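You operate a simulated robot arm through the tools that you are given. There is no shell and no other tool.

The job below is to be done with a simulated robot arm. You get a single attempt, and the scene is never put back.

TASK
Switch the cover machine on, scan the tray's three slides, print the list.
Fine: scan no other; one press of Print; the scanner goes back.

The check looks at the end state, three seconds after you hand in, the way a careful person would. Anything else that was tipped, shoved, dropped, spilled or broken makes it a failure. Lids that push on must go on centred and level and be pressed home; caps that screw on are set level and turned clockwise until they are tight.

THE ROBOT
A 7-joint arm with a two-finger parallel gripper, fixed in place. Base frame: the origin is at the foot of the arm, x ahead of it, y to its left, z up; the work surface is at about z = 940. Readings come in mm, rad, newtons and seconds.
Its first joint turns from -2.601 to 2.601 rad. Payload 3.5 kg.
Tool frame: the origin (TCP) lies between the finger pads and is the grasp point; the fingertips stand 23 mm ahead of it; z points along the fingers, y is the line along which they close. The gripper opens to 94 mm. The fingers are 38 mm wide and 10 mm thick; the gripper's body (54 by 96 mm) begins 39 mm behind the TCP.
Orientation is that of the tool frame in the base frame, as a unit quaternion [x, y, z, w]. With the fingers straight down and closing along the base's y, the tool's x points along the base's -x, its y along +y and its z along -z.

THE INTERFACE
- The arm moves only by the tool drive_tool. Its argument "moves" is a list of rows, each an object of numbers (a shift or turn left out is 0, a gripper value left out holds the last): "tx", "ty", "tz": the shift along the base's x, y, z in mm; "rx", "ry", "rz": the turn, a rotation vector about the base's x, y, z in degrees; "hand": the finger opening in mm, from 0 to 94. In form: [{"tx": .., "ty": .., "tz": .., "rx": .., "ry": .., "rz": .., "hand": ..}, ...]. A call has 1 to 20 rows; each row is the pose to reach, as a shift and turn from the pose commanded when the call began. Rows are played at 5 a second. More than 50 mm and 0.15 rad between two rows, or a gripper value outside its range, and nothing of the call is played. A pose out of reach is approached as far as the arm can. The call stops where the force on the tool passes 40 N (or 10 N more than at its start, if that is more) or the arm is blocked; 0.2 s more then pass. Each finger travels about 153 mm/s and halts on what it meets, pressing with about 28 N; the grip force reading is that of the motor and also rises with nothing between the fingers. The clock runs only during rows and for 0.2 s after the last one: add rows that repeat a pose to give the fingers time. The reply holds the time, the measured pose of the TCP, the force on the tool along the base axes, the opening and the grip force, in the units named above and with some noise, with the torque about the TCP (base axes, N m) and any sound that the robot's microphone picked up.
- Cameras (640 x 400 px; columns grow to the right, rows downward): "scene" is fixed at [50.1, -500.6, 1558.3]; the picture's right is [0.23, -0.97, 0.00], its down [-0.46, -0.11, -0.88] and it looks along [0.86, 0.20, -0.48] (base axes); focal length 353 px, centre (320, 200). "wrist" rides on the gripper at [86, 16, -74] in the tool frame; the picture's right is [-0.18, 0.98, 0.00], its down [-0.58, -0.11, -0.81] and it looks along [-0.79, -0.15, 0.59] (tool axes); focal length 243 px, centre (320, 200).
- snapshot(camera): a new picture of that camera. The clock stands still meanwhile.
- probe_pixels(camera, pixels): for up to 12 pixels [column, row] of the newest picture of that camera ("zoom" is the newest enlarged one), the place [x, y, z] in the base frame of the surface seen there, good to about 2 mm. The clock stands still meanwhile.
- enlarge(camera, box): a new picture of the part [left, top, right, bottom] of that camera's present view, enlarged. The clock stands still meanwhile.
- job_done(): hands the job in; it is judged then, once.

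Unless the task says otherwise, let go and move clear before handing in.

The tools are called after "Call:" as a command line: name --argument value ..., lists and objects as JSON in quotes. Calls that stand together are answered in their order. drive_tool: Moves the arm, as the interface text tells. Its arguments: {"type":"object","properties":{"moves":{"type":"array"}},"required":["moves"]} The other tools are called the same way: snapshot (camera) takes a picture; probe_pixels (camera, pixels) gives the place of the surface under pixels of a picture; enlarge (camera, box) takes an enlarged picture of a part of a camera's view; job_done () hands the job in.

At the start:

```text
clock: 0.0
ee_pos: [995.5, 463.8, 1258.5]
ee_rot: [-0.001, 1.0, 0.0, 0.001]
wrist_force: [-0.3, 0.6, -0.5]
wrist_torque: [-0.02, -0.03, 0.0]
gripper_width: 94.1
grip_force: 0.0
```

scene: 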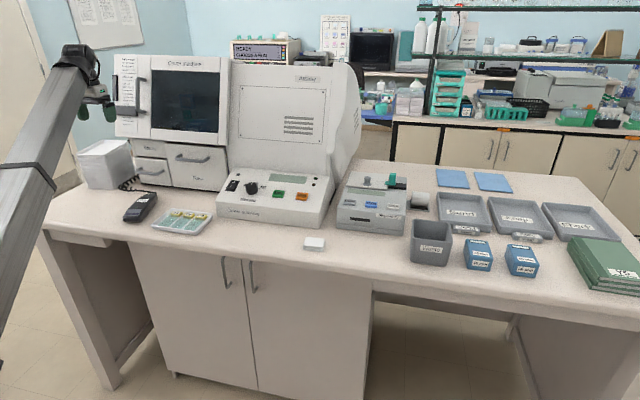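
wrist: 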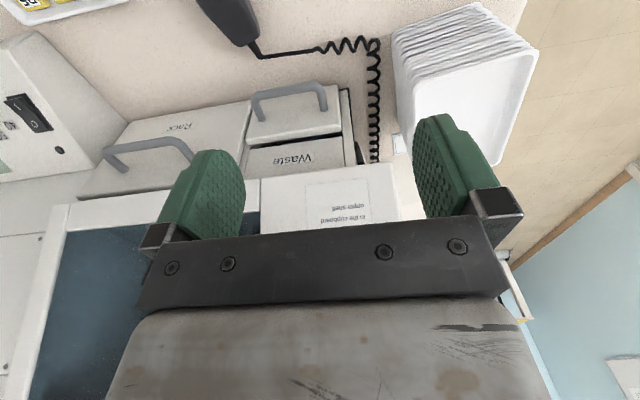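

The scene shows a scanner near (140,207), a tray with slides at (183,221), a cover machine with a panel at (275,190), and a printer-like device at (372,205). I'll enlarge these areas to read the labels.

Call:
enlarge --camera "scene" --box '[110, 160, 230, 240]'

Call:
enlarge --camera "scene" --box '[210, 150, 340, 235]'

Call:
enlarge --camera "scene" --box '[325, 160, 445, 240]'

Call:
enlarge --camera "scene" --box '[60, 40, 240, 200]'

```text
5.00 times, centred on (170, 200) of scene
```

zoom: 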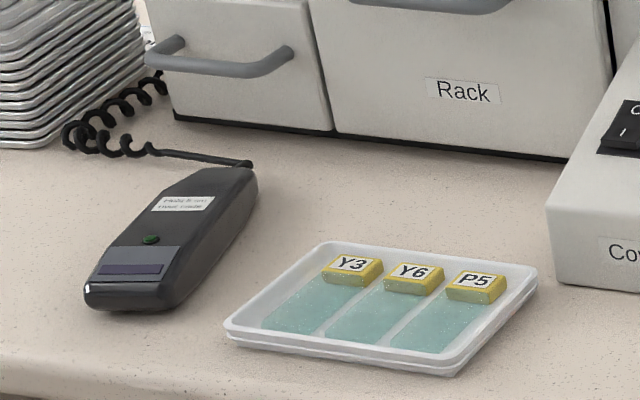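

```text
4.71 times, centred on (275, 192) of scene
```

zoom: 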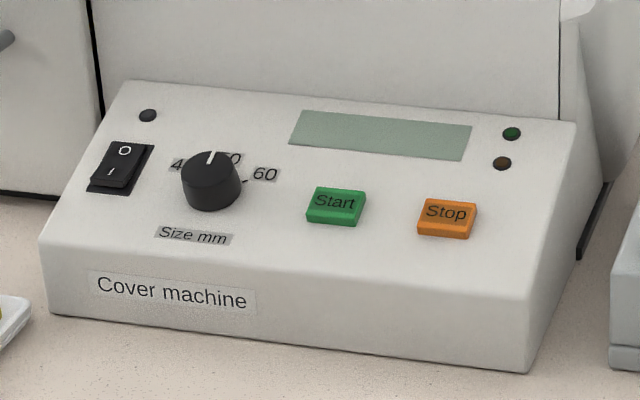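

```text
5.00 times, centred on (385, 200) of scene
```

zoom: 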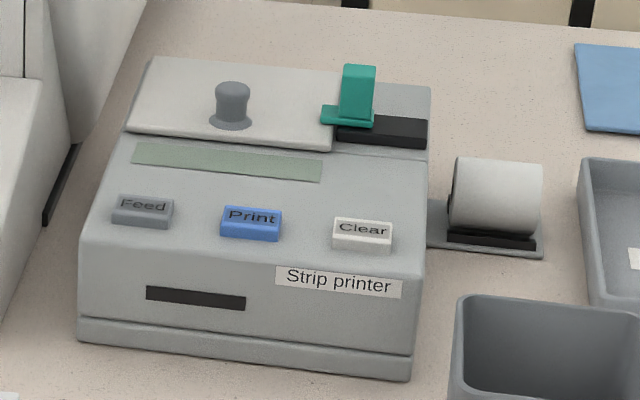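

```text
2.50 times, centred on (150, 120) of scene
```

zoom: 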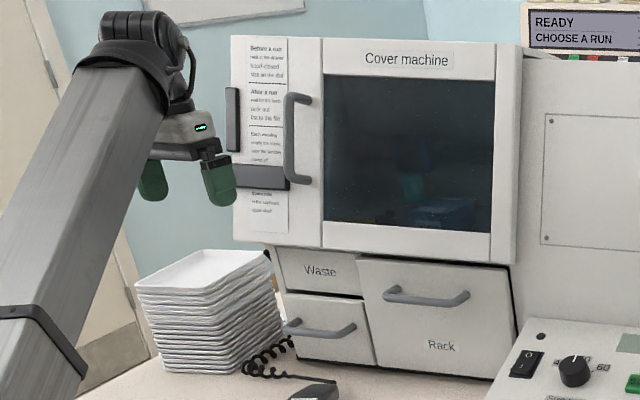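

The scanner has a small label and the cover machine has an instruction sheet on it at about (126,80). I'll zoom further on those and on the printer and the switch.

Call:
enlarge --camera "scene" --box '[110, 50, 150, 100]'

Call:
enlarge --camera "scene" --box '[110, 75, 150, 125]'

Call:
enlarge --camera "scene" --box '[120, 185, 168, 225]'

Call:
enlarge --camera "scene" --box '[340, 165, 388, 200]'

Call:
enlarge --camera "scene" --box '[220, 170, 270, 210]'

Call:
enlarge --camera "scene" --box '[220, 0, 380, 80]'

Call:
enlarge --camera "scene" --box '[380, 160, 640, 300]'

Call:
enlarge --camera "wrist" --box '[0, 0, 400, 200]'

```text
8.00 times, centred on (130, 75) of scene
```

zoom: 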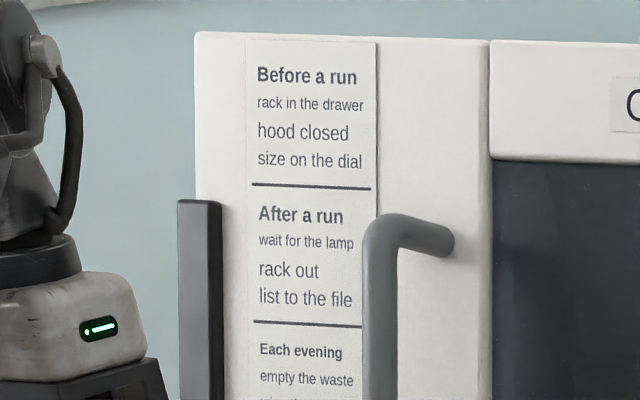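

```text
8.00 times, centred on (130, 100) of scene
```

zoom: 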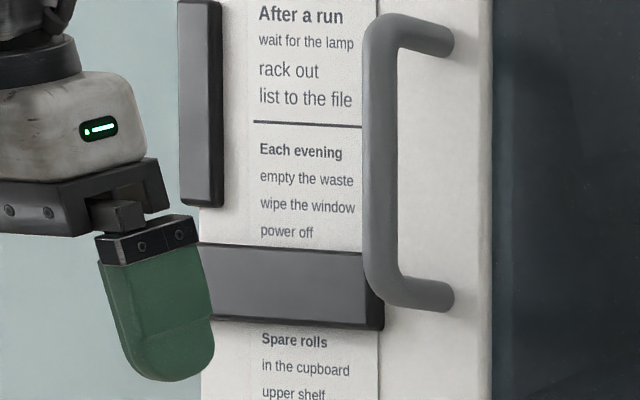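

```text
10.00 times, centred on (144, 205) of scene
```

zoom: 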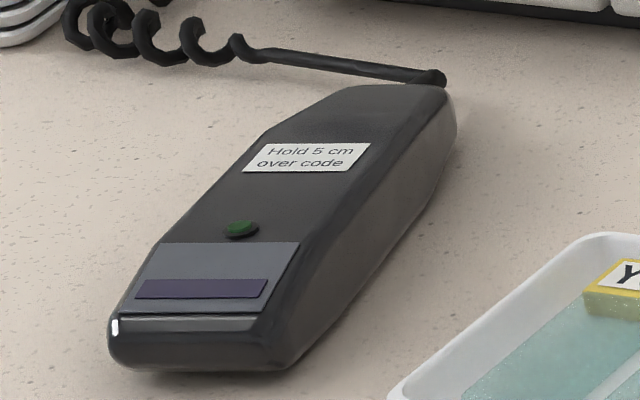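

```text
11.43 times, centred on (364, 182) of scene
```

zoom: 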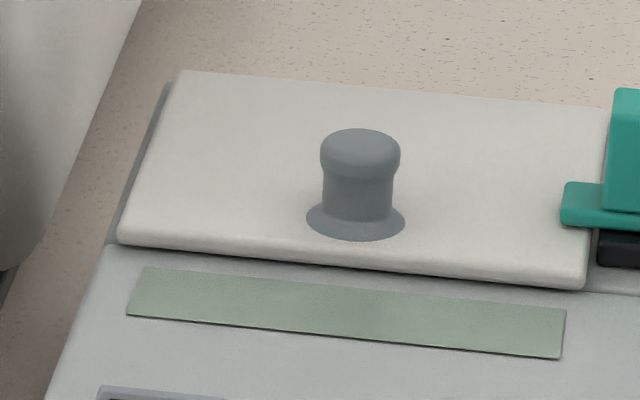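

```text
10.00 times, centred on (245, 190) of scene
```

zoom: 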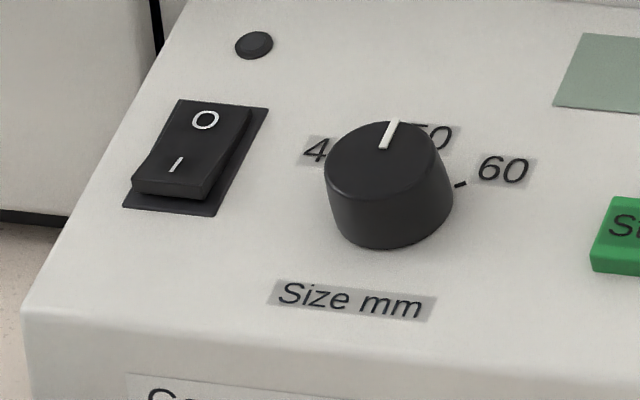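

```text
4.00 times, centred on (300, 40) of scene
```

zoom: 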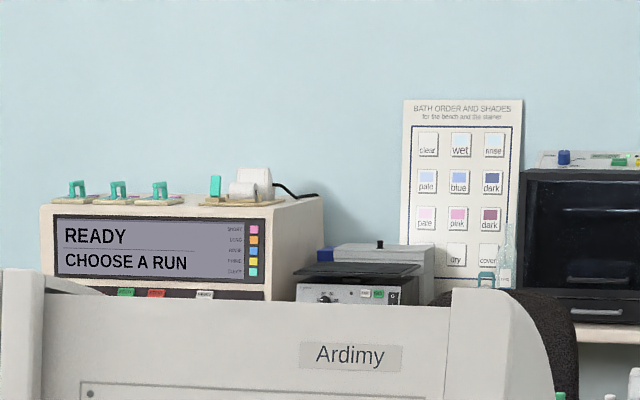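

```text
2.46 times, centred on (510, 230) of scene
```

zoom: 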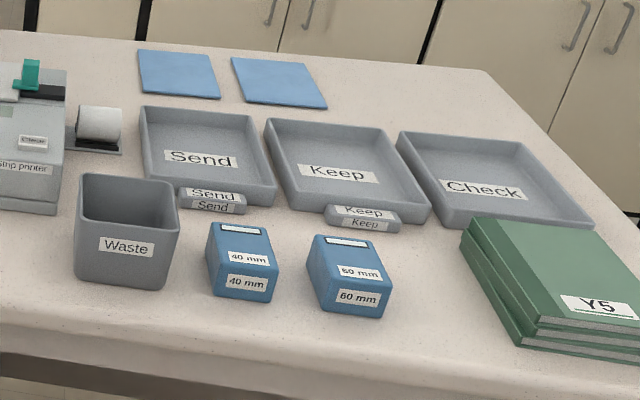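

```text
1.60 times, centred on (200, 100) of wrist
```

zoom: 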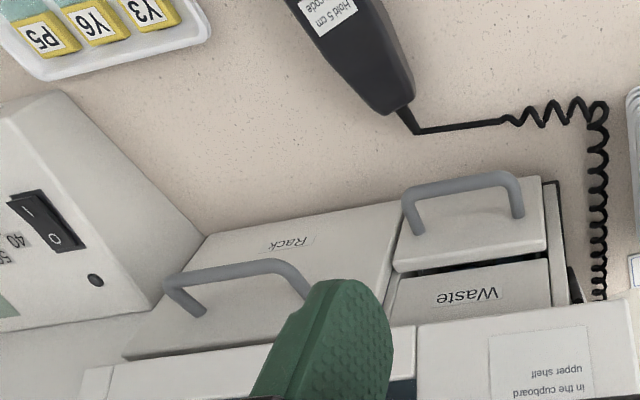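

The rocker's I half (nearer, about (237,187)) stands proud and its O half looks pushed in, so the machine is off and its lamps are dark. Next I'll probe key points of the scanner, the slides, the switch and the Print button.

Call:
snapshot --camera "scene"

Call:
probe_pixels --camera "scene" --pixels '[[157, 195], [148, 200], [143, 207], [139, 213], [128, 219], [141, 221], [178, 214], [190, 216], [204, 218], [160, 230], [190, 236], [150, 222]]'

Call:
probe_pixels --camera "scene" --pixels '[[240, 182], [237, 187], [233, 187], [245, 173], [254, 187], [279, 191], [302, 196], [371, 203], [371, 206], [353, 201], [397, 206], [315, 180]]'

Call:
enlarge --camera "scene" --box '[226, 175, 250, 195]'

```text
taken
```

scene: 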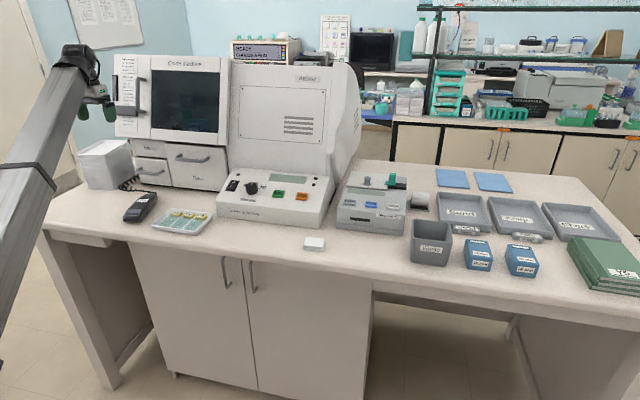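

```text
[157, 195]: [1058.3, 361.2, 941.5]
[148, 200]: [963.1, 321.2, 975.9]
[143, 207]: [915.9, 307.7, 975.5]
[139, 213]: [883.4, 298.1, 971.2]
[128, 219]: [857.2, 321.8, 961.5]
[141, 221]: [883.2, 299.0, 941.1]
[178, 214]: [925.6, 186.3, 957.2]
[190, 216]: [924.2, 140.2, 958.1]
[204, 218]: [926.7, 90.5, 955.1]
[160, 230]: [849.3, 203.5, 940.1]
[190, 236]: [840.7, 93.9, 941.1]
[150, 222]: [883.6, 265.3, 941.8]
```

```text
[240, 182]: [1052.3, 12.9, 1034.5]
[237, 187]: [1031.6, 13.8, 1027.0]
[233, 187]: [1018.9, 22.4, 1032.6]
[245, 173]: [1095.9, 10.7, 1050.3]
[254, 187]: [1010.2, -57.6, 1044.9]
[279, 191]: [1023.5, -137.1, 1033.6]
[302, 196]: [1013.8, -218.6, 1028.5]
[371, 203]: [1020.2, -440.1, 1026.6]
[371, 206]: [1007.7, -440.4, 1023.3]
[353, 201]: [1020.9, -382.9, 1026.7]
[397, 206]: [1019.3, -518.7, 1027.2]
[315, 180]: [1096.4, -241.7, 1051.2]
```

```text
16.00 times, centred on (238, 185) of scene
```

zoom: 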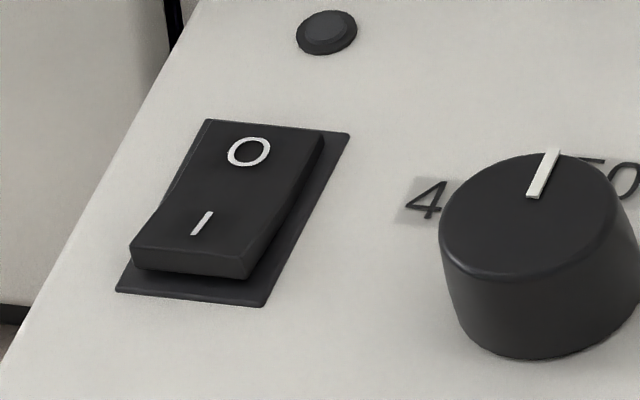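

The switch's I half is at about (1031,14,1027) and Print at about (1020,-440,1027). Before I move, I'll probe the machine front, handles and panel slope so I know the clearances.

Call:
probe_pixels --camera "scene" --pixels '[[125, 90], [143, 90], [145, 110], [180, 90], [150, 173], [195, 158], [240, 195], [240, 205], [265, 170], [255, 182], [300, 110], [230, 175]]'

Call:
probe_pixels --camera "scene" --pixels '[[105, 150], [130, 165], [350, 160], [367, 181], [390, 180], [345, 215], [370, 220], [320, 243], [420, 225], [270, 208], [325, 190], [330, 160]]'

Call:
enlarge --camera "wrist" --box '[190, 0, 310, 75]'

```text
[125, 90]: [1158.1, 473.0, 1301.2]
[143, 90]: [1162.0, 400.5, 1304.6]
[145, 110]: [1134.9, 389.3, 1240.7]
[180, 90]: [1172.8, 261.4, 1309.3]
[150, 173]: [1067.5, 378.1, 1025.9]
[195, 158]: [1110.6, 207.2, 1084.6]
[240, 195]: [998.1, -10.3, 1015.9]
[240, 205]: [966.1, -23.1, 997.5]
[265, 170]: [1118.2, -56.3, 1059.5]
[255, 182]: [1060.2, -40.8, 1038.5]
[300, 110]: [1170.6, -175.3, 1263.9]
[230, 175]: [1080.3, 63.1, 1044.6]
```

```text
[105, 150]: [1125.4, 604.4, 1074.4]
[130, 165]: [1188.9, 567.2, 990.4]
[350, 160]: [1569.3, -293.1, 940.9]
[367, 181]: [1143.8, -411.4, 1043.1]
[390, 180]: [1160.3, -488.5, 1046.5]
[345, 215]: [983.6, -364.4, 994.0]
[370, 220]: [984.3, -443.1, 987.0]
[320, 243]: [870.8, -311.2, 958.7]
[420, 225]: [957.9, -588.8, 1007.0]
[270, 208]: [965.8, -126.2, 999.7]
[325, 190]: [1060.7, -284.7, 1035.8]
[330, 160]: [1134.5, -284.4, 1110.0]
```

```text
5.33 times, centred on (250, 38) of wrist
```

zoom: 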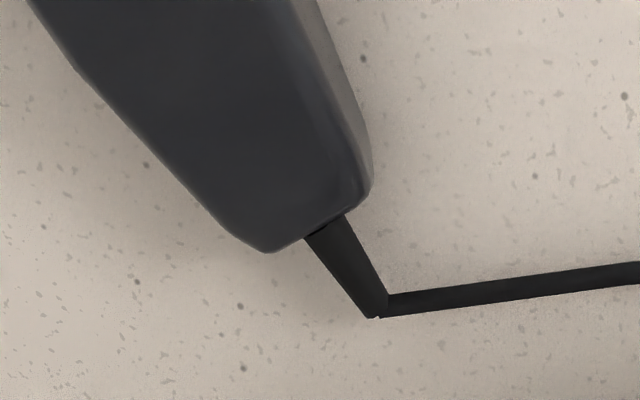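

My earlier pixels at (240,182) and (237,187) were on the panel beside the rocker, since the panel slopes at about 20°. I'll re-probe the rocker itself on a fresh zoom.

Call:
enlarge --camera "scene" --box '[226, 175, 250, 195]'

Call:
probe_pixels --camera "zoom" --pixels '[[140, 245], [240, 255], [190, 250], [200, 222], [215, 190], [248, 152], [215, 130], [310, 140], [165, 285], [335, 140], [550, 170], [330, 35]]'

Call:
enlarge --camera "scene" --box '[118, 185, 166, 225]'

```text
16.00 times, centred on (238, 185) of scene
```

zoom: 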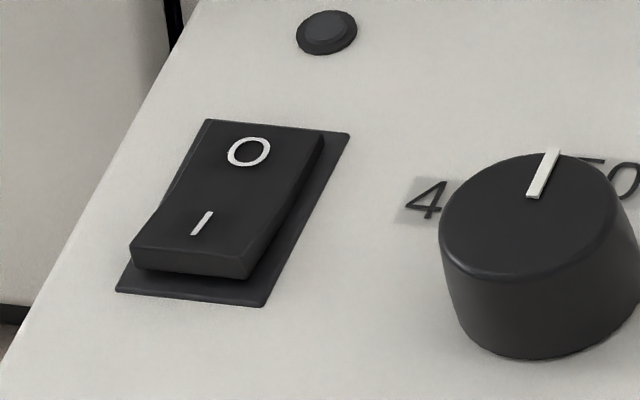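

```text
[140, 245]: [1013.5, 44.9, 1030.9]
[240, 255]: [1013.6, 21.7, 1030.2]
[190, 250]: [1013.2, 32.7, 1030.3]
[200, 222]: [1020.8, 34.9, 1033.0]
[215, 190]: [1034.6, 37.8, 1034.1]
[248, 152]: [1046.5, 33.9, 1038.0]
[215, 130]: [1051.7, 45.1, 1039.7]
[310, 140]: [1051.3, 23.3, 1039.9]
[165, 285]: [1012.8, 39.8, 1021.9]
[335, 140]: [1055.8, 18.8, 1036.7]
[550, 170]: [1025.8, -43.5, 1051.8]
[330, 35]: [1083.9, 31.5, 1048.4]
```

```text
10.00 times, centred on (142, 205) of scene
```

zoom: 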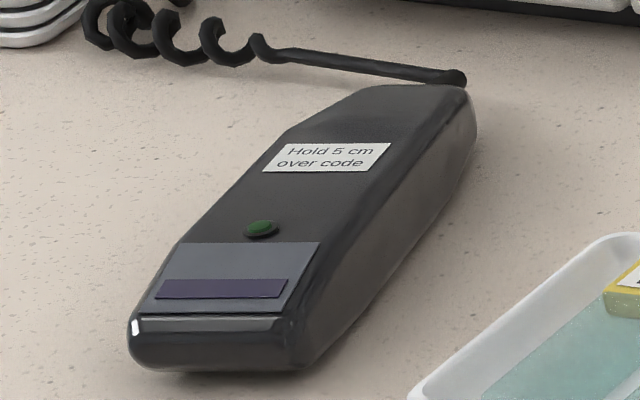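

The rocker is centred at y≈33, with its I end at x≈1013–1020 and z≈1031. I'll probe the scanner outline on the zoom before moving.

Call:
probe_pixels --camera "zoom" --pixels '[[355, 95], [440, 95], [290, 140], [400, 150], [210, 220], [345, 225], [260, 228], [220, 290], [150, 310], [285, 318], [210, 345], [460, 75]]'

Call:
snapshot --camera "wrist"

Call:
probe_pixels --camera "wrist" --pixels '[[240, 40], [255, 30], [225, 25], [215, 5], [248, 5], [260, 48], [30, 5], [5, 45], [60, 15], [375, 50], [300, 100], [150, 150]]'

```text
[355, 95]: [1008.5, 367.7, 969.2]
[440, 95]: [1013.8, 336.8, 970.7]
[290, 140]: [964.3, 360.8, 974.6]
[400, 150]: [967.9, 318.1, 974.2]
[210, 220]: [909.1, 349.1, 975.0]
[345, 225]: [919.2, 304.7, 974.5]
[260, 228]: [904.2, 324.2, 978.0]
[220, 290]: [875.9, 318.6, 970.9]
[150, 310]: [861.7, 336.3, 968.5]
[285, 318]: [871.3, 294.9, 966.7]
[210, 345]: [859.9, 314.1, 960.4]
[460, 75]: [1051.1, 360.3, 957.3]
```

```text
taken
```

wrist: 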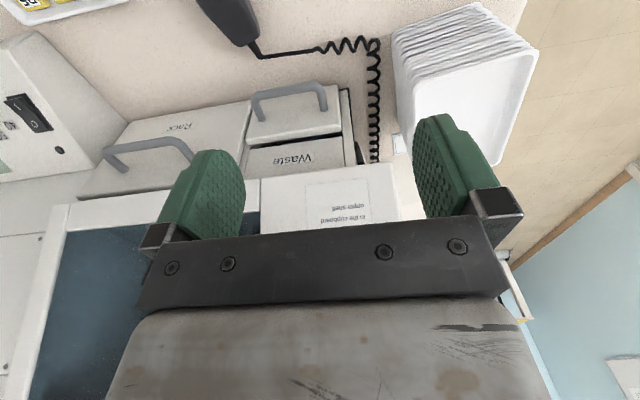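

```text
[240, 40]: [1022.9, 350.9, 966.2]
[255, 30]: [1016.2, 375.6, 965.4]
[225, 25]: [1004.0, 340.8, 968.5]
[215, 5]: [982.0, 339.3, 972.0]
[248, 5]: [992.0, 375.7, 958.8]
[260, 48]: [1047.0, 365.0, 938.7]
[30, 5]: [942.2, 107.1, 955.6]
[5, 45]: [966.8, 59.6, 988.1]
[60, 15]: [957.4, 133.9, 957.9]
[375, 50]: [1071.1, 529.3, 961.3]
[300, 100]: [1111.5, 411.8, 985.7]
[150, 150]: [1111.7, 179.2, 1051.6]
```

The scanner lies with its nose near (861,315) and its tail near (1020,358), so its axis is about 15° off x; it is about 50 mm wide with its top at z≈975. First I'll move to the switch with the fingers closed and the tool tilted forward by 50°, staying well above everything.

Call:
drive_tool --moves '[{"tx": -9, "ty": -36, "tz": -5, "ry": -4, "hand": 0}, {"tx": -18, "ty": -72, "tz": -10, "ry": -8, "hand": 0}, {"tx": -27, "ty": -108, "tz": -15, "ry": -12, "hand": 0}, {"tx": -36, "ty": -144, "tz": -20, "ry": -16, "hand": 0}, {"tx": -45, "ty": -180, "tz": -25, "ry": -20, "hand": 0}, {"tx": -54, "ty": -216, "tz": -30, "ry": -24, "hand": 0}, {"tx": -63, "ty": -252, "tz": -35, "ry": -28, "hand": 0}, {"tx": -72, "ty": -288, "tz": -40, "ry": -32, "hand": 0}, {"tx": -81, "ty": -324, "tz": -45, "ry": -36, "hand": 0}, {"tx": -90, "ty": -360, "tz": -50, "ry": -40, "hand": 0}, {"tx": -95, "ty": -396, "tz": -55, "ry": -44, "hand": 0}, {"tx": -100, "ty": -430, "tz": -60, "ry": -50, "hand": 0}, {"tx": -100, "ty": -430, "tz": -60, "ry": -50, "hand": 0}]'

Call:
snapshot --camera "wrist"

Call:
snapshot --camera "scene"

```text
clock: 2.8
ee_pos: [895.9, 31.7, 1198.5]
ee_rot: [0.001, 0.906, -0.001, 0.423]
wrist_force: [-0.7, 0.4, 0.2]
wrist_torque: [0.03, 0.02, -0.02]
gripper_width: 0.0
grip_force: 27.5
```

```text
taken
```

wrist: 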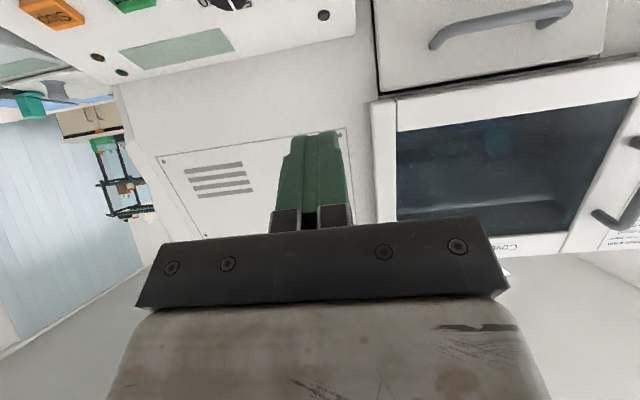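

```text
taken
```

scene: 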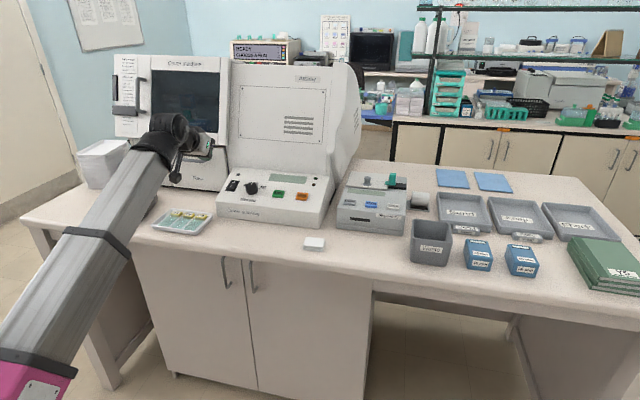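

The tool is now at (896,32,1198), tilted 50°, with a clear path. I'll come down to hover about 20 mm over the I end of the rocker.

Call:
drive_tool --moves '[{"tx": 29, "ty": 0, "tz": -28}, {"tx": 58, "ty": 1, "tz": -56}, {"tx": 87, "ty": 1.5, "tz": -85}, {"tx": 115, "ty": 2, "tz": -112}, {"tx": 115, "ty": 2, "tz": -112}]'

Call:
snapshot --camera "wrist"

Call:
enlarge --camera "scene" --box '[200, 130, 296, 190]'

```text
clock: 4.0
ee_pos: [1011.2, 33.4, 1085.6]
ee_rot: [0.0, 0.906, 0.0, 0.424]
wrist_force: [-0.4, -0.2, 0.4]
wrist_torque: [0.02, -0.03, 0.01]
gripper_width: 0.1
grip_force: 28.0
```

```text
taken
```

wrist: 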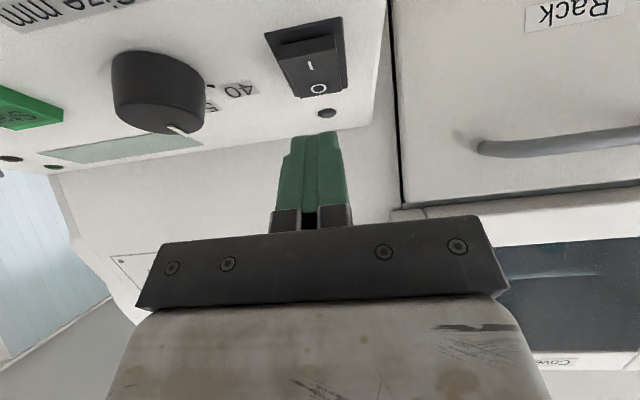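

```text
6.67 times, centred on (248, 160) of scene
```

zoom: 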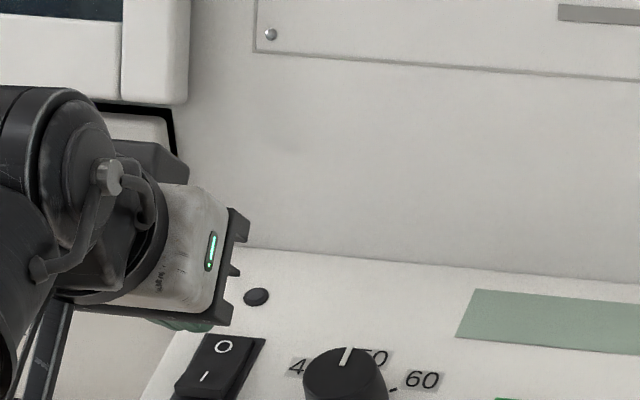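

The fingertips at wrist (318,135) hang over the rocker at (305,60) and line up with it sideways. I'll probe both to confirm the offset.

Call:
probe_pixels --camera "wrist" --pixels '[[300, 140], [318, 136], [335, 136], [310, 65], [318, 88], [275, 35], [340, 25], [310, 40], [327, 113]]'

Call:
enlarge --camera "wrist" --box '[240, 0, 400, 150]'

```text
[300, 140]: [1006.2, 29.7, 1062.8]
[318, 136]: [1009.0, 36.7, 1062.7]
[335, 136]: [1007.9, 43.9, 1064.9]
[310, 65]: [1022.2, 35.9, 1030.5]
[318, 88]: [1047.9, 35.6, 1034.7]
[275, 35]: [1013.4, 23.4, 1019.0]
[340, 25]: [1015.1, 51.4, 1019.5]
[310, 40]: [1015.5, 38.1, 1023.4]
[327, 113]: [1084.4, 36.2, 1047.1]
```

```text
2.67 times, centred on (320, 75) of wrist
```

zoom: 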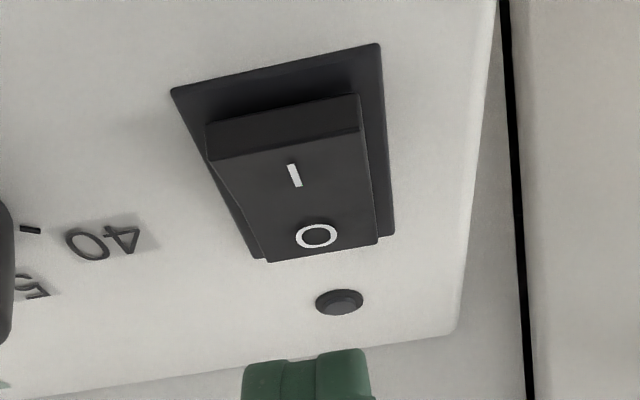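

The rocker's I end is at (1015–1022, 36, 1030) and the tip corner is about 25 mm above it. I'll press down in small steps, then lift again.

Call:
drive_tool --moves '[{"ty": 1.5, "tz": -12}, {"ty": 1.5, "tz": -22}, {"ty": 1.5, "tz": -26}, {"ty": 1.5, "tz": -29}, {"ty": 1.5, "tz": -31}, {"ty": 1.5, "tz": -33}]'

Call:
enlarge --camera "wrist" --box '[240, 0, 400, 150]'

```text
clock: 5.4
ee_pos: [1009.8, 37.0, 1055.0]
ee_rot: [-0.001, 0.906, 0.001, 0.423]
wrist_force: [-3.3, -1.6, 18.2]
wrist_torque: [-0.01, -0.02, -0.02]
gripper_width: 0.0
grip_force: 28.0
```

```text
2.67 times, centred on (320, 75) of wrist
```

zoom: 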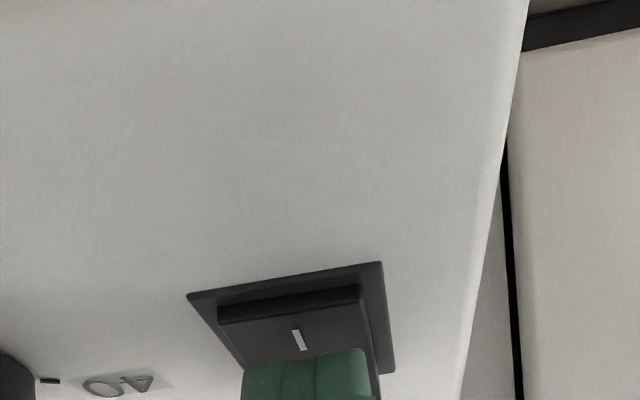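

The reading is 18 N and the fingers at zoom (305,370) are pressing past the I mark, close to the pivot. I'll lift and move nearer to the I end before pressing again.

Call:
probe_pixels --camera "zoom" --pixels '[[300, 340], [300, 362], [340, 352], [265, 368], [290, 300], [300, 380]]'

Call:
drive_tool --moves '[{"tz": 8}, {"tz": 15}, {"tx": -13, "tz": 15}, {"tx": -13, "tz": 15}]'

Call:
enlarge --camera "wrist" --box '[240, 0, 400, 150]'

```text
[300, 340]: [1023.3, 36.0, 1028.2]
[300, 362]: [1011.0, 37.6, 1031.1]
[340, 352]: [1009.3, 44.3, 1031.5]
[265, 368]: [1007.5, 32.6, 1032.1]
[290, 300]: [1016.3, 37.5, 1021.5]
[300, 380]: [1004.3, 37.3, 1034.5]
```

```text
clock: 6.4
ee_pos: [998.5, 37.0, 1067.9]
ee_rot: [-0.001, 0.907, 0.001, 0.422]
wrist_force: [-1.0, -0.5, -0.4]
wrist_torque: [0.0, 0.0, -0.01]
gripper_width: 0.2
grip_force: 28.1
```

```text
2.67 times, centred on (320, 75) of wrist
```

zoom: 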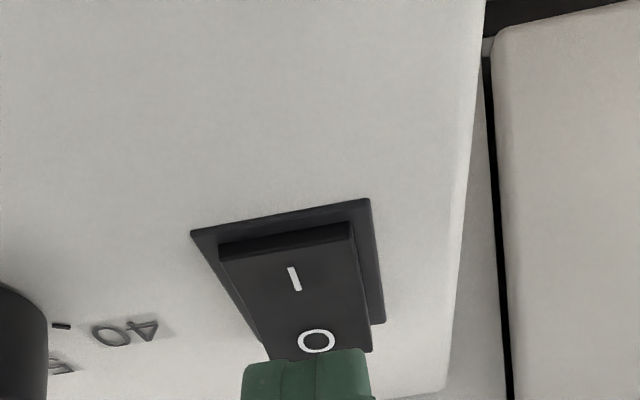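

The rocker still shows O down, and the tool is now at x=998.5. I'll shift so contact falls near the I end (x≈1014) and press harder in small steps.

Call:
drive_tool --moves '[{"tx": 6, "tz": -4}, {"tx": 6, "tz": -9}, {"tx": 6, "tz": -12}, {"tx": 6, "tz": -14}, {"tx": 6, "tz": -16}, {"tx": 6, "tz": -18}, {"tx": 6, "tz": -20}]'

Call:
enlarge --camera "wrist" --box '[240, 0, 400, 150]'

```text
clock: 8.0
ee_pos: [1003.4, 36.4, 1047.0]
ee_rot: [0.001, 0.906, 0.0, 0.423]
wrist_force: [-1.3, 0.3, 0.5]
wrist_torque: [-0.01, 0.03, 0.03]
gripper_width: 0.0
grip_force: 27.9
```

```text
2.67 times, centred on (320, 75) of wrist
```

zoom: 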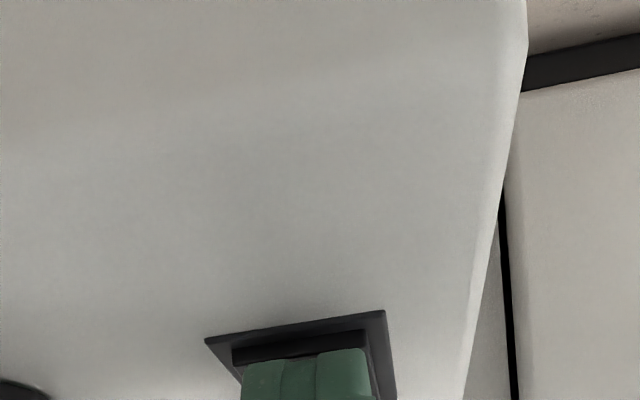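

The force fell to about zero at z=1047, so the rocker seems to have flipped. I'll lift straight up, retreat and check the lamp.

Call:
drive_tool --moves '[{"tz": 15}, {"tz": 40}, {"tx": -30, "tz": 75}, {"tx": -70, "tz": 100}, {"tx": -110, "tz": 120}, {"tx": -110, "tz": 120}]'

Call:
enlarge --camera "wrist" --box '[0, 0, 400, 250]'

Call:
enlarge --camera "scene" --box '[210, 150, 340, 235]'

Call:
enlarge --camera "scene" --box '[325, 160, 445, 240]'

Call:
snapshot --camera "scene"

```text
clock: 9.4
ee_pos: [893.2, 35.6, 1167.1]
ee_rot: [0.0, 0.906, 0.0, 0.424]
wrist_force: [0.4, 0.6, -0.4]
wrist_torque: [0.02, -0.02, -0.01]
gripper_width: 0.0
grip_force: 27.7
```

```text
1.60 times, centred on (200, 125) of wrist
```

zoom: 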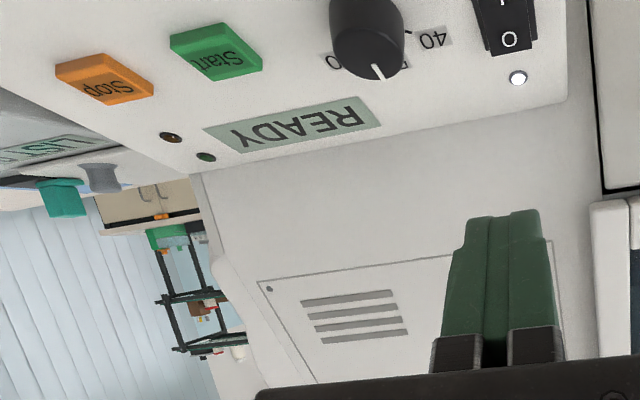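

```text
4.71 times, centred on (275, 192) of scene
```

zoom: 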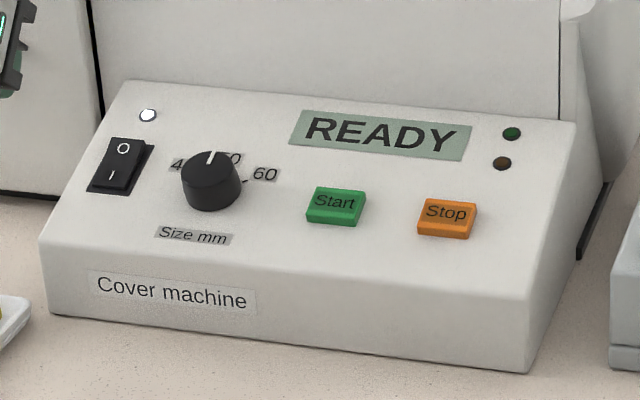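

```text
5.00 times, centred on (385, 200) of scene
```

zoom: 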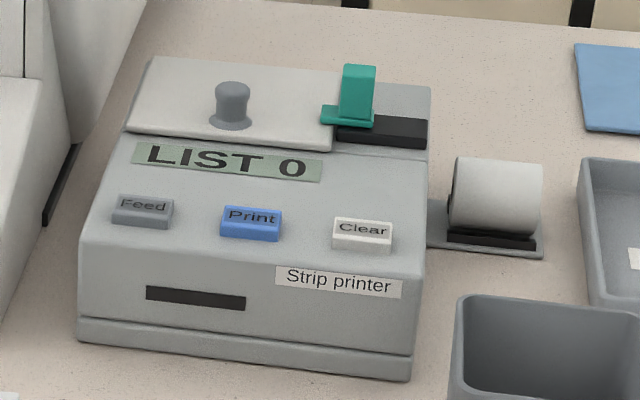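

```text
taken
```

scene: 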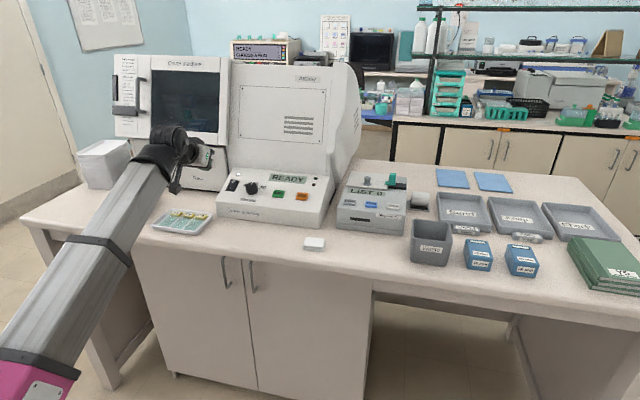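

The panel now shows READY with its lamp lit, and the printer shows LIST 0, so the switch is on. Next I'll move, with the fingers open, to view the scanner's nose from the front.

Call:
drive_tool --moves '[{"tx": -15, "ty": 30, "tz": -6, "ry": 5, "hand": 94}, {"tx": -30, "ty": 60, "tz": -12, "ry": 10}, {"tx": -45, "ty": 90, "tz": -18, "ry": 15}, {"tx": -60, "ty": 120, "tz": -24, "ry": 20}, {"tx": -75, "ty": 150, "tz": -30, "ry": 25}, {"tx": -90, "ty": 180, "tz": -36, "ry": 30}, {"tx": -105, "ty": 210, "tz": -42, "ry": 35}, {"tx": -120, "ty": 240, "tz": -48, "ry": 40}, {"tx": -130, "ty": 270, "tz": -54, "ry": 45}, {"tx": -140, "ty": 300, "tz": -60, "ry": 50}, {"tx": -140, "ty": 300, "tz": -60, "ry": 50}]'

Call:
snapshot --camera "wrist"

Call:
snapshot --camera "scene"

```text
clock: 11.8
ee_pos: [751.5, 335.6, 1107.1]
ee_rot: [0.0, 1.0, -0.001, -0.001]
wrist_force: [-0.4, 0.2, -0.9]
wrist_torque: [0.01, -0.01, 0.03]
gripper_width: 93.9
grip_force: 0.0
```

```text
taken
```

wrist: 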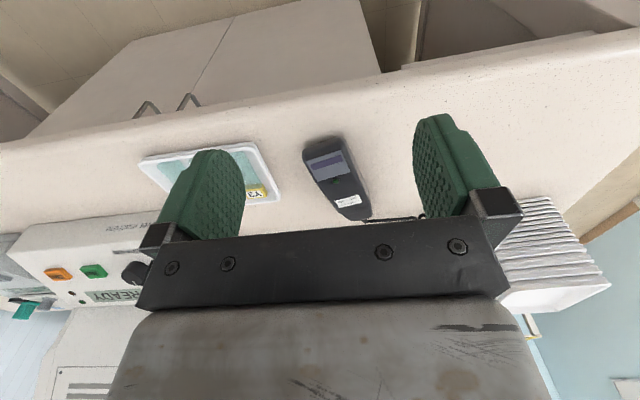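

```text
taken
```

scene: 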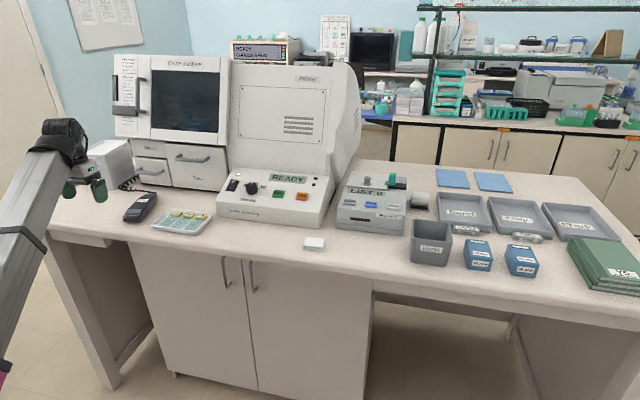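

Call:
enlarge --camera "wrist" --box '[280, 120, 392, 230]'

Call:
enlarge --camera "wrist" --box '[130, 130, 300, 220]'

Call:
enlarge --camera "scene" --box '[118, 185, 166, 225]'

```text
3.64 times, centred on (336, 175) of wrist
```

zoom: 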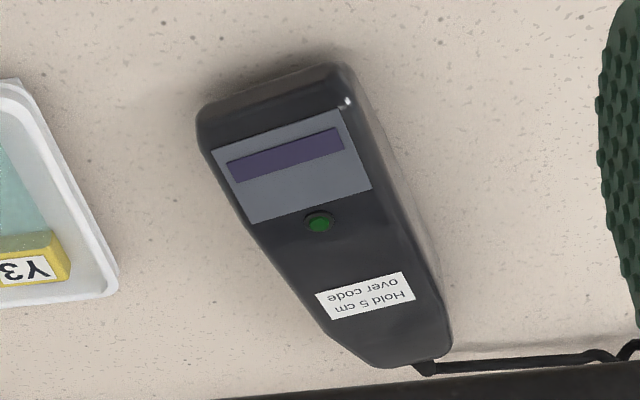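

```text
3.76 times, centred on (215, 175) of wrist
```

zoom: 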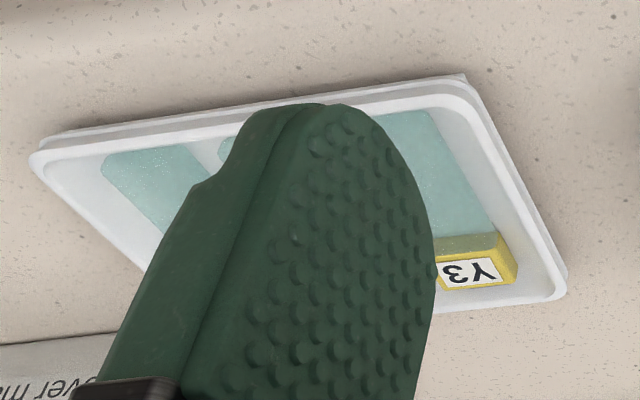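

```text
10.00 times, centred on (142, 205) of scene
```

zoom: 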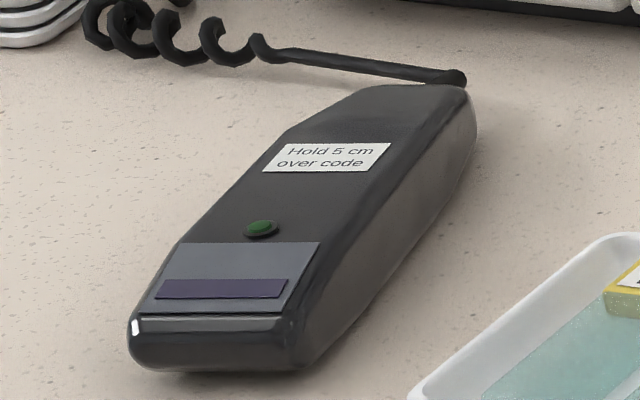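

The scanner's top shows a purple strip and a small green lamp, and I can't see a window on the front of the nose yet. I'll zoom in on the head to tell a display from a window.

Call:
enlarge --camera "wrist" --box '[300, 130, 364, 170]'

Call:
probe_pixels --camera "zoom" --pixels '[[100, 110], [200, 80], [300, 60], [420, 50], [120, 60], [250, 25], [380, 15], [300, 180], [200, 180], [420, 150], [250, 290], [330, 310]]'

Call:
enlarge --camera "scene" --box '[124, 205, 156, 225]'

```text
10.00 times, centred on (332, 150) of wrist
```

zoom: 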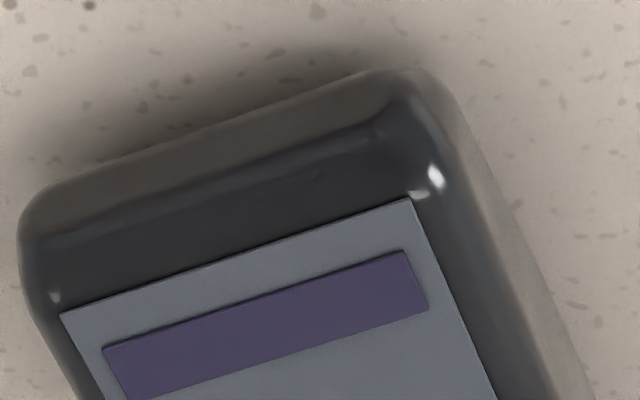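

```text
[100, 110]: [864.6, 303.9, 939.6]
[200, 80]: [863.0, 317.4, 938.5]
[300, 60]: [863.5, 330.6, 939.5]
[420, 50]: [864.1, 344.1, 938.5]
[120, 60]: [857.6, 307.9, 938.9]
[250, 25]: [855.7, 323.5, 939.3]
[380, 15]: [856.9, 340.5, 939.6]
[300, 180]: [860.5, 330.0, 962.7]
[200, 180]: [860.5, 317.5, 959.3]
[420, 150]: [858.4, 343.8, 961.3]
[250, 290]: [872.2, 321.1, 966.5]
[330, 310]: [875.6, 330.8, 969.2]
```

```text
16.00 times, centred on (140, 215) of scene
```

zoom: 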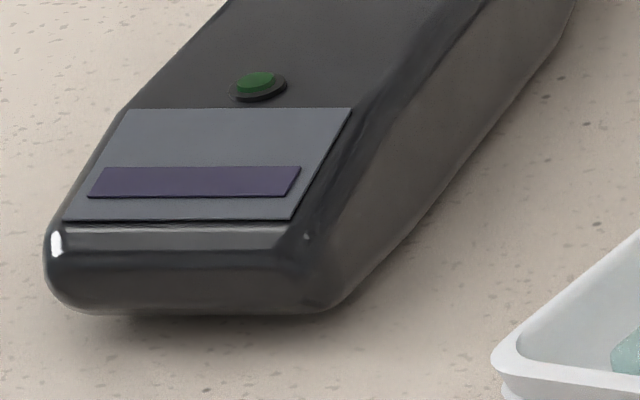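

The purple strip is blank, so I still can't tell where the window is; I'll have to lift the scanner and look at its underside. First I'll move above the body near (915,327), turned 14° to match its axis.

Call:
drive_tool --moves '[{"tx": 40, "ty": -2, "tz": -10, "rz": 4}, {"tx": 80, "ty": -4, "tz": -20, "rz": 8}, {"tx": 120, "ty": -6, "tz": -30, "rz": 12}, {"tx": 163, "ty": -8, "tz": -40, "rz": 14}, {"tx": 163, "ty": -8, "tz": -40, "rz": 14}]'

Call:
snapshot --camera "wrist"

Call:
enlarge --camera "scene" --box '[80, 140, 200, 240]'

```text
clock: 13.0
ee_pos: [915.2, 329.2, 1067.3]
ee_rot: [-0.122, 0.993, 0.0, -0.001]
wrist_force: [-0.2, -0.7, -0.5]
wrist_torque: [0.01, 0.01, -0.01]
gripper_width: 93.8
grip_force: 0.0
```

```text
taken
```

wrist: 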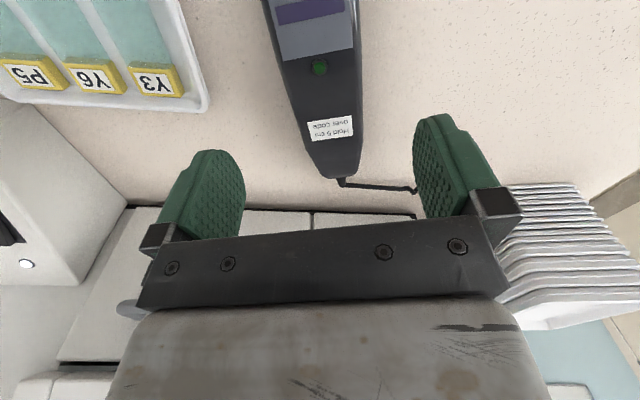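

```text
4.00 times, centred on (140, 190) of scene
```

zoom: 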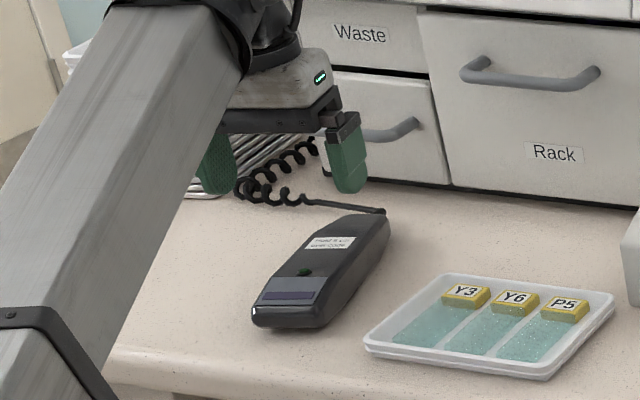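

The scanner is directly below at wrist (320,80), with the tray to the left and clear of it. I'll probe its side edges to fix the centreline before going down.

Call:
probe_pixels --camera "wrist" --pixels '[[268, 12], [354, 12], [276, 50], [359, 50], [290, 100], [361, 100], [303, 140], [360, 140], [312, 65], [280, 15], [338, 178], [155, 80]]'

Call:
enlarge --camera "wrist" --box '[240, 0, 400, 100]'

```text
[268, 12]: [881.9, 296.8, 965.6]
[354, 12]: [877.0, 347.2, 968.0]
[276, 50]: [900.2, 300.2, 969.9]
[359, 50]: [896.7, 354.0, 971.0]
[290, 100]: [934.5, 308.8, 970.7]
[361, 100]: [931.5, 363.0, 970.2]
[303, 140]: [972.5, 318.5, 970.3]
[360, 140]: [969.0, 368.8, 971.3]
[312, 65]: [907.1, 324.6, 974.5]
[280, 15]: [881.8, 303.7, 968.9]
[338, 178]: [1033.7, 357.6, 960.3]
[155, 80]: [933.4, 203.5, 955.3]
```

```text
4.00 times, centred on (320, 50) of wrist
```

zoom: 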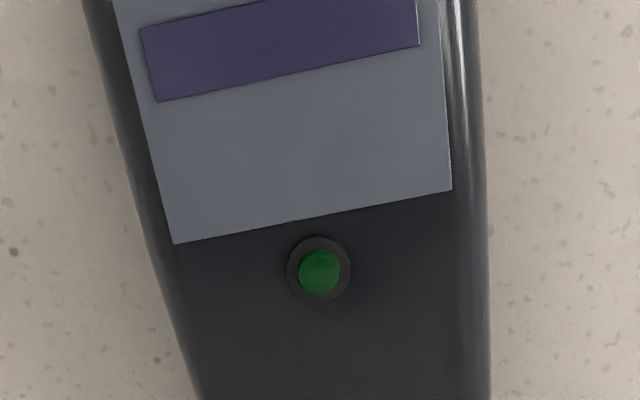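

The centreline passes through (915,329) at about 13.5°, right under the tool, and the body is about 53 mm wide. I'll descend to z≈967, watching the force, and stop before closing.

Call:
drive_tool --moves '[{"tz": -35}, {"tz": -65}, {"tz": -85}, {"tz": -95}, {"tz": -100}, {"tz": -100}]'

Call:
snapshot --camera "wrist"

Call:
enlarge --camera "scene" --box '[80, 140, 200, 240]'

```text
clock: 14.4
ee_pos: [915.0, 329.3, 967.1]
ee_rot: [-0.122, 0.993, 0.0, 0.0]
wrist_force: [-0.1, 0.1, -0.7]
wrist_torque: [-0.03, 0.02, 0.01]
gripper_width: 93.9
grip_force: 0.0
```

```text
taken
```

wrist: 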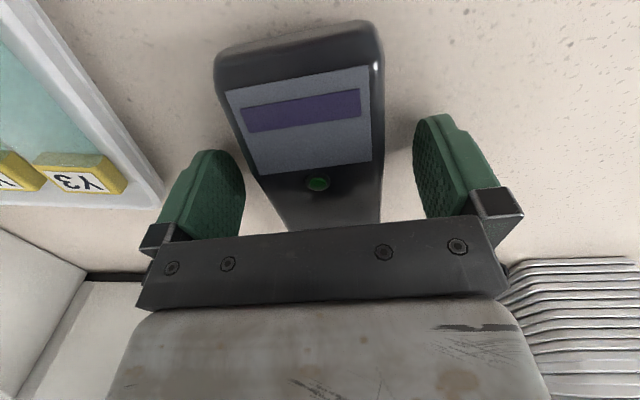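

```text
4.00 times, centred on (140, 190) of scene
```

zoom: 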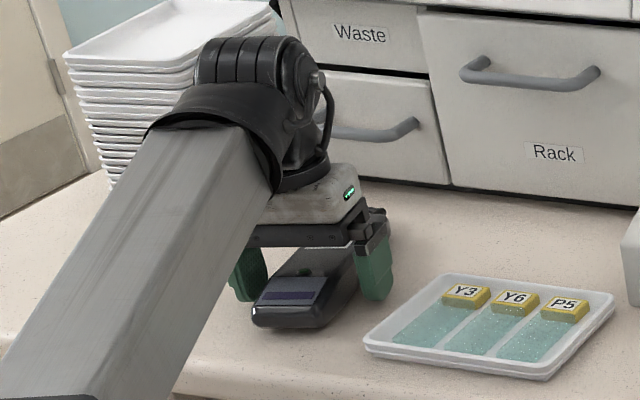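

The pose is reached and the fingers stand on both sides of the body with no contact. I'll close the grip now.

Call:
drive_tool --moves '[{"hand": 60}, {"hand": 40}, {"hand": 40}, {"hand": 40}]'

Call:
snapshot --camera "wrist"

```text
clock: 15.4
ee_pos: [914.5, 330.2, 967.6]
ee_rot: [-0.122, 0.993, 0.0, -0.001]
wrist_force: [-1.2, 0.0, 0.5]
wrist_torque: [0.01, 0.06, -0.04]
gripper_width: 57.7
grip_force: 27.9
```

```text
taken
```

wrist: 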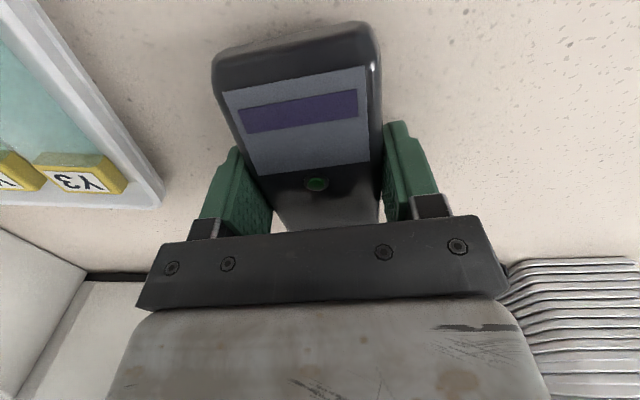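

The grip is firm at 57.7 mm and 27.9 N, at grasp pose (914.5,330.2,967.6) with 14° yaw; I'll put it back to this same pose later. I'll lift gently and check the hold.

Call:
drive_tool --moves '[{"tz": 5}, {"tz": 15}, {"tz": 40}, {"tz": 80}, {"tz": 120}, {"tz": 120}]'

Call:
snapshot --camera "wrist"

Call:
enlarge --camera "scene" --box '[60, 100, 220, 240]'

```text
clock: 16.8
ee_pos: [915.6, 328.8, 1086.9]
ee_rot: [-0.122, 0.993, 0.0, 0.0]
wrist_force: [0.2, -0.8, -2.0]
wrist_torque: [-0.01, 0.08, 0.03]
gripper_width: 57.8
grip_force: 27.7
```

```text
taken
```

wrist: 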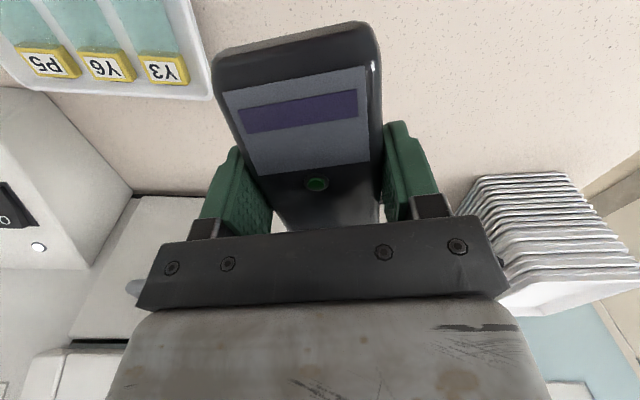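

```text
2.86 times, centred on (140, 170) of scene
```

zoom: 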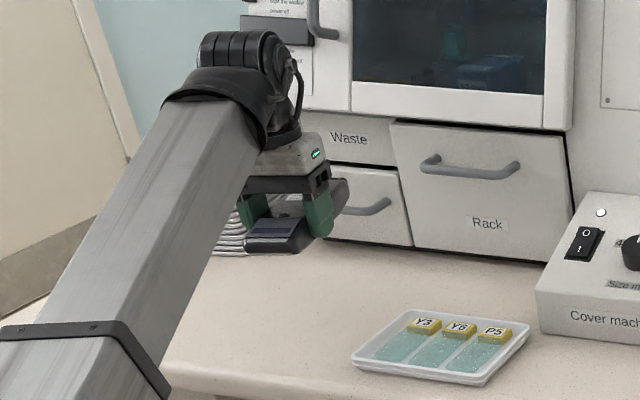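

The scanner is held with about 2 N of weight, and the cord follows. To find the scan window I'll retreat a little and tilt the underside toward the scene camera, well away from any code.

Call:
drive_tool --moves '[{"tx": -30, "ty": 0, "tz": 25}, {"tx": -60, "ty": -10, "tz": 50, "rx": -3, "ry": 4}, {"tx": -90, "ty": -30, "tz": 75, "rx": -6, "ry": 8}, {"tx": -120, "ty": -50, "tz": 100, "rx": -9, "ry": 12}, {"tx": -135, "ty": -75, "tz": 115, "rx": -13, "ry": 17}, {"tx": -145, "ty": -95, "tz": 125, "rx": -17, "ry": 22}, {"tx": -150, "ty": -115, "tz": 130, "rx": -21, "ry": 27}, {"tx": -150, "ty": -130, "tz": 130, "rx": -25, "ry": 32}, {"tx": -150, "ty": -140, "tz": 130, "rx": -29, "ry": 37}, {"tx": -150, "ty": -140, "tz": 130, "rx": -29, "ry": 37}]'

Call:
snapshot --camera "scene"

Call:
snapshot --camera "wrist"

```text
clock: 17.3
ee_pos: [875.7, 326.7, 1119.8]
ee_rot: [-0.119, 0.993, -0.008, -0.005]
wrist_force: [7.8, 1.6, -16.6]
wrist_torque: [0.07, -0.7, -0.01]
gripper_width: 57.5
grip_force: 27.5
out of reach, approached as far as the arm can: row 2
stopped in row 2: the force on the tool passed its limit at 93 N (the readings are from after the stop); the commanded pose is now the measured one
```

```text
taken
```

scene: 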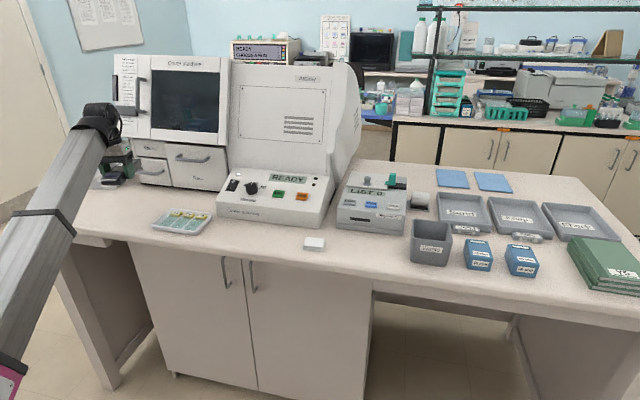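

```text
taken
```

wrist: 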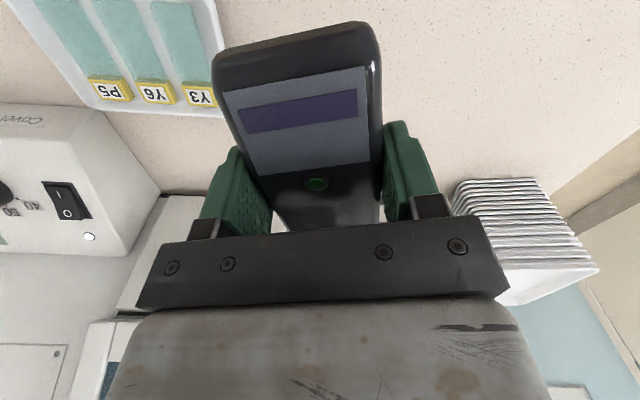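

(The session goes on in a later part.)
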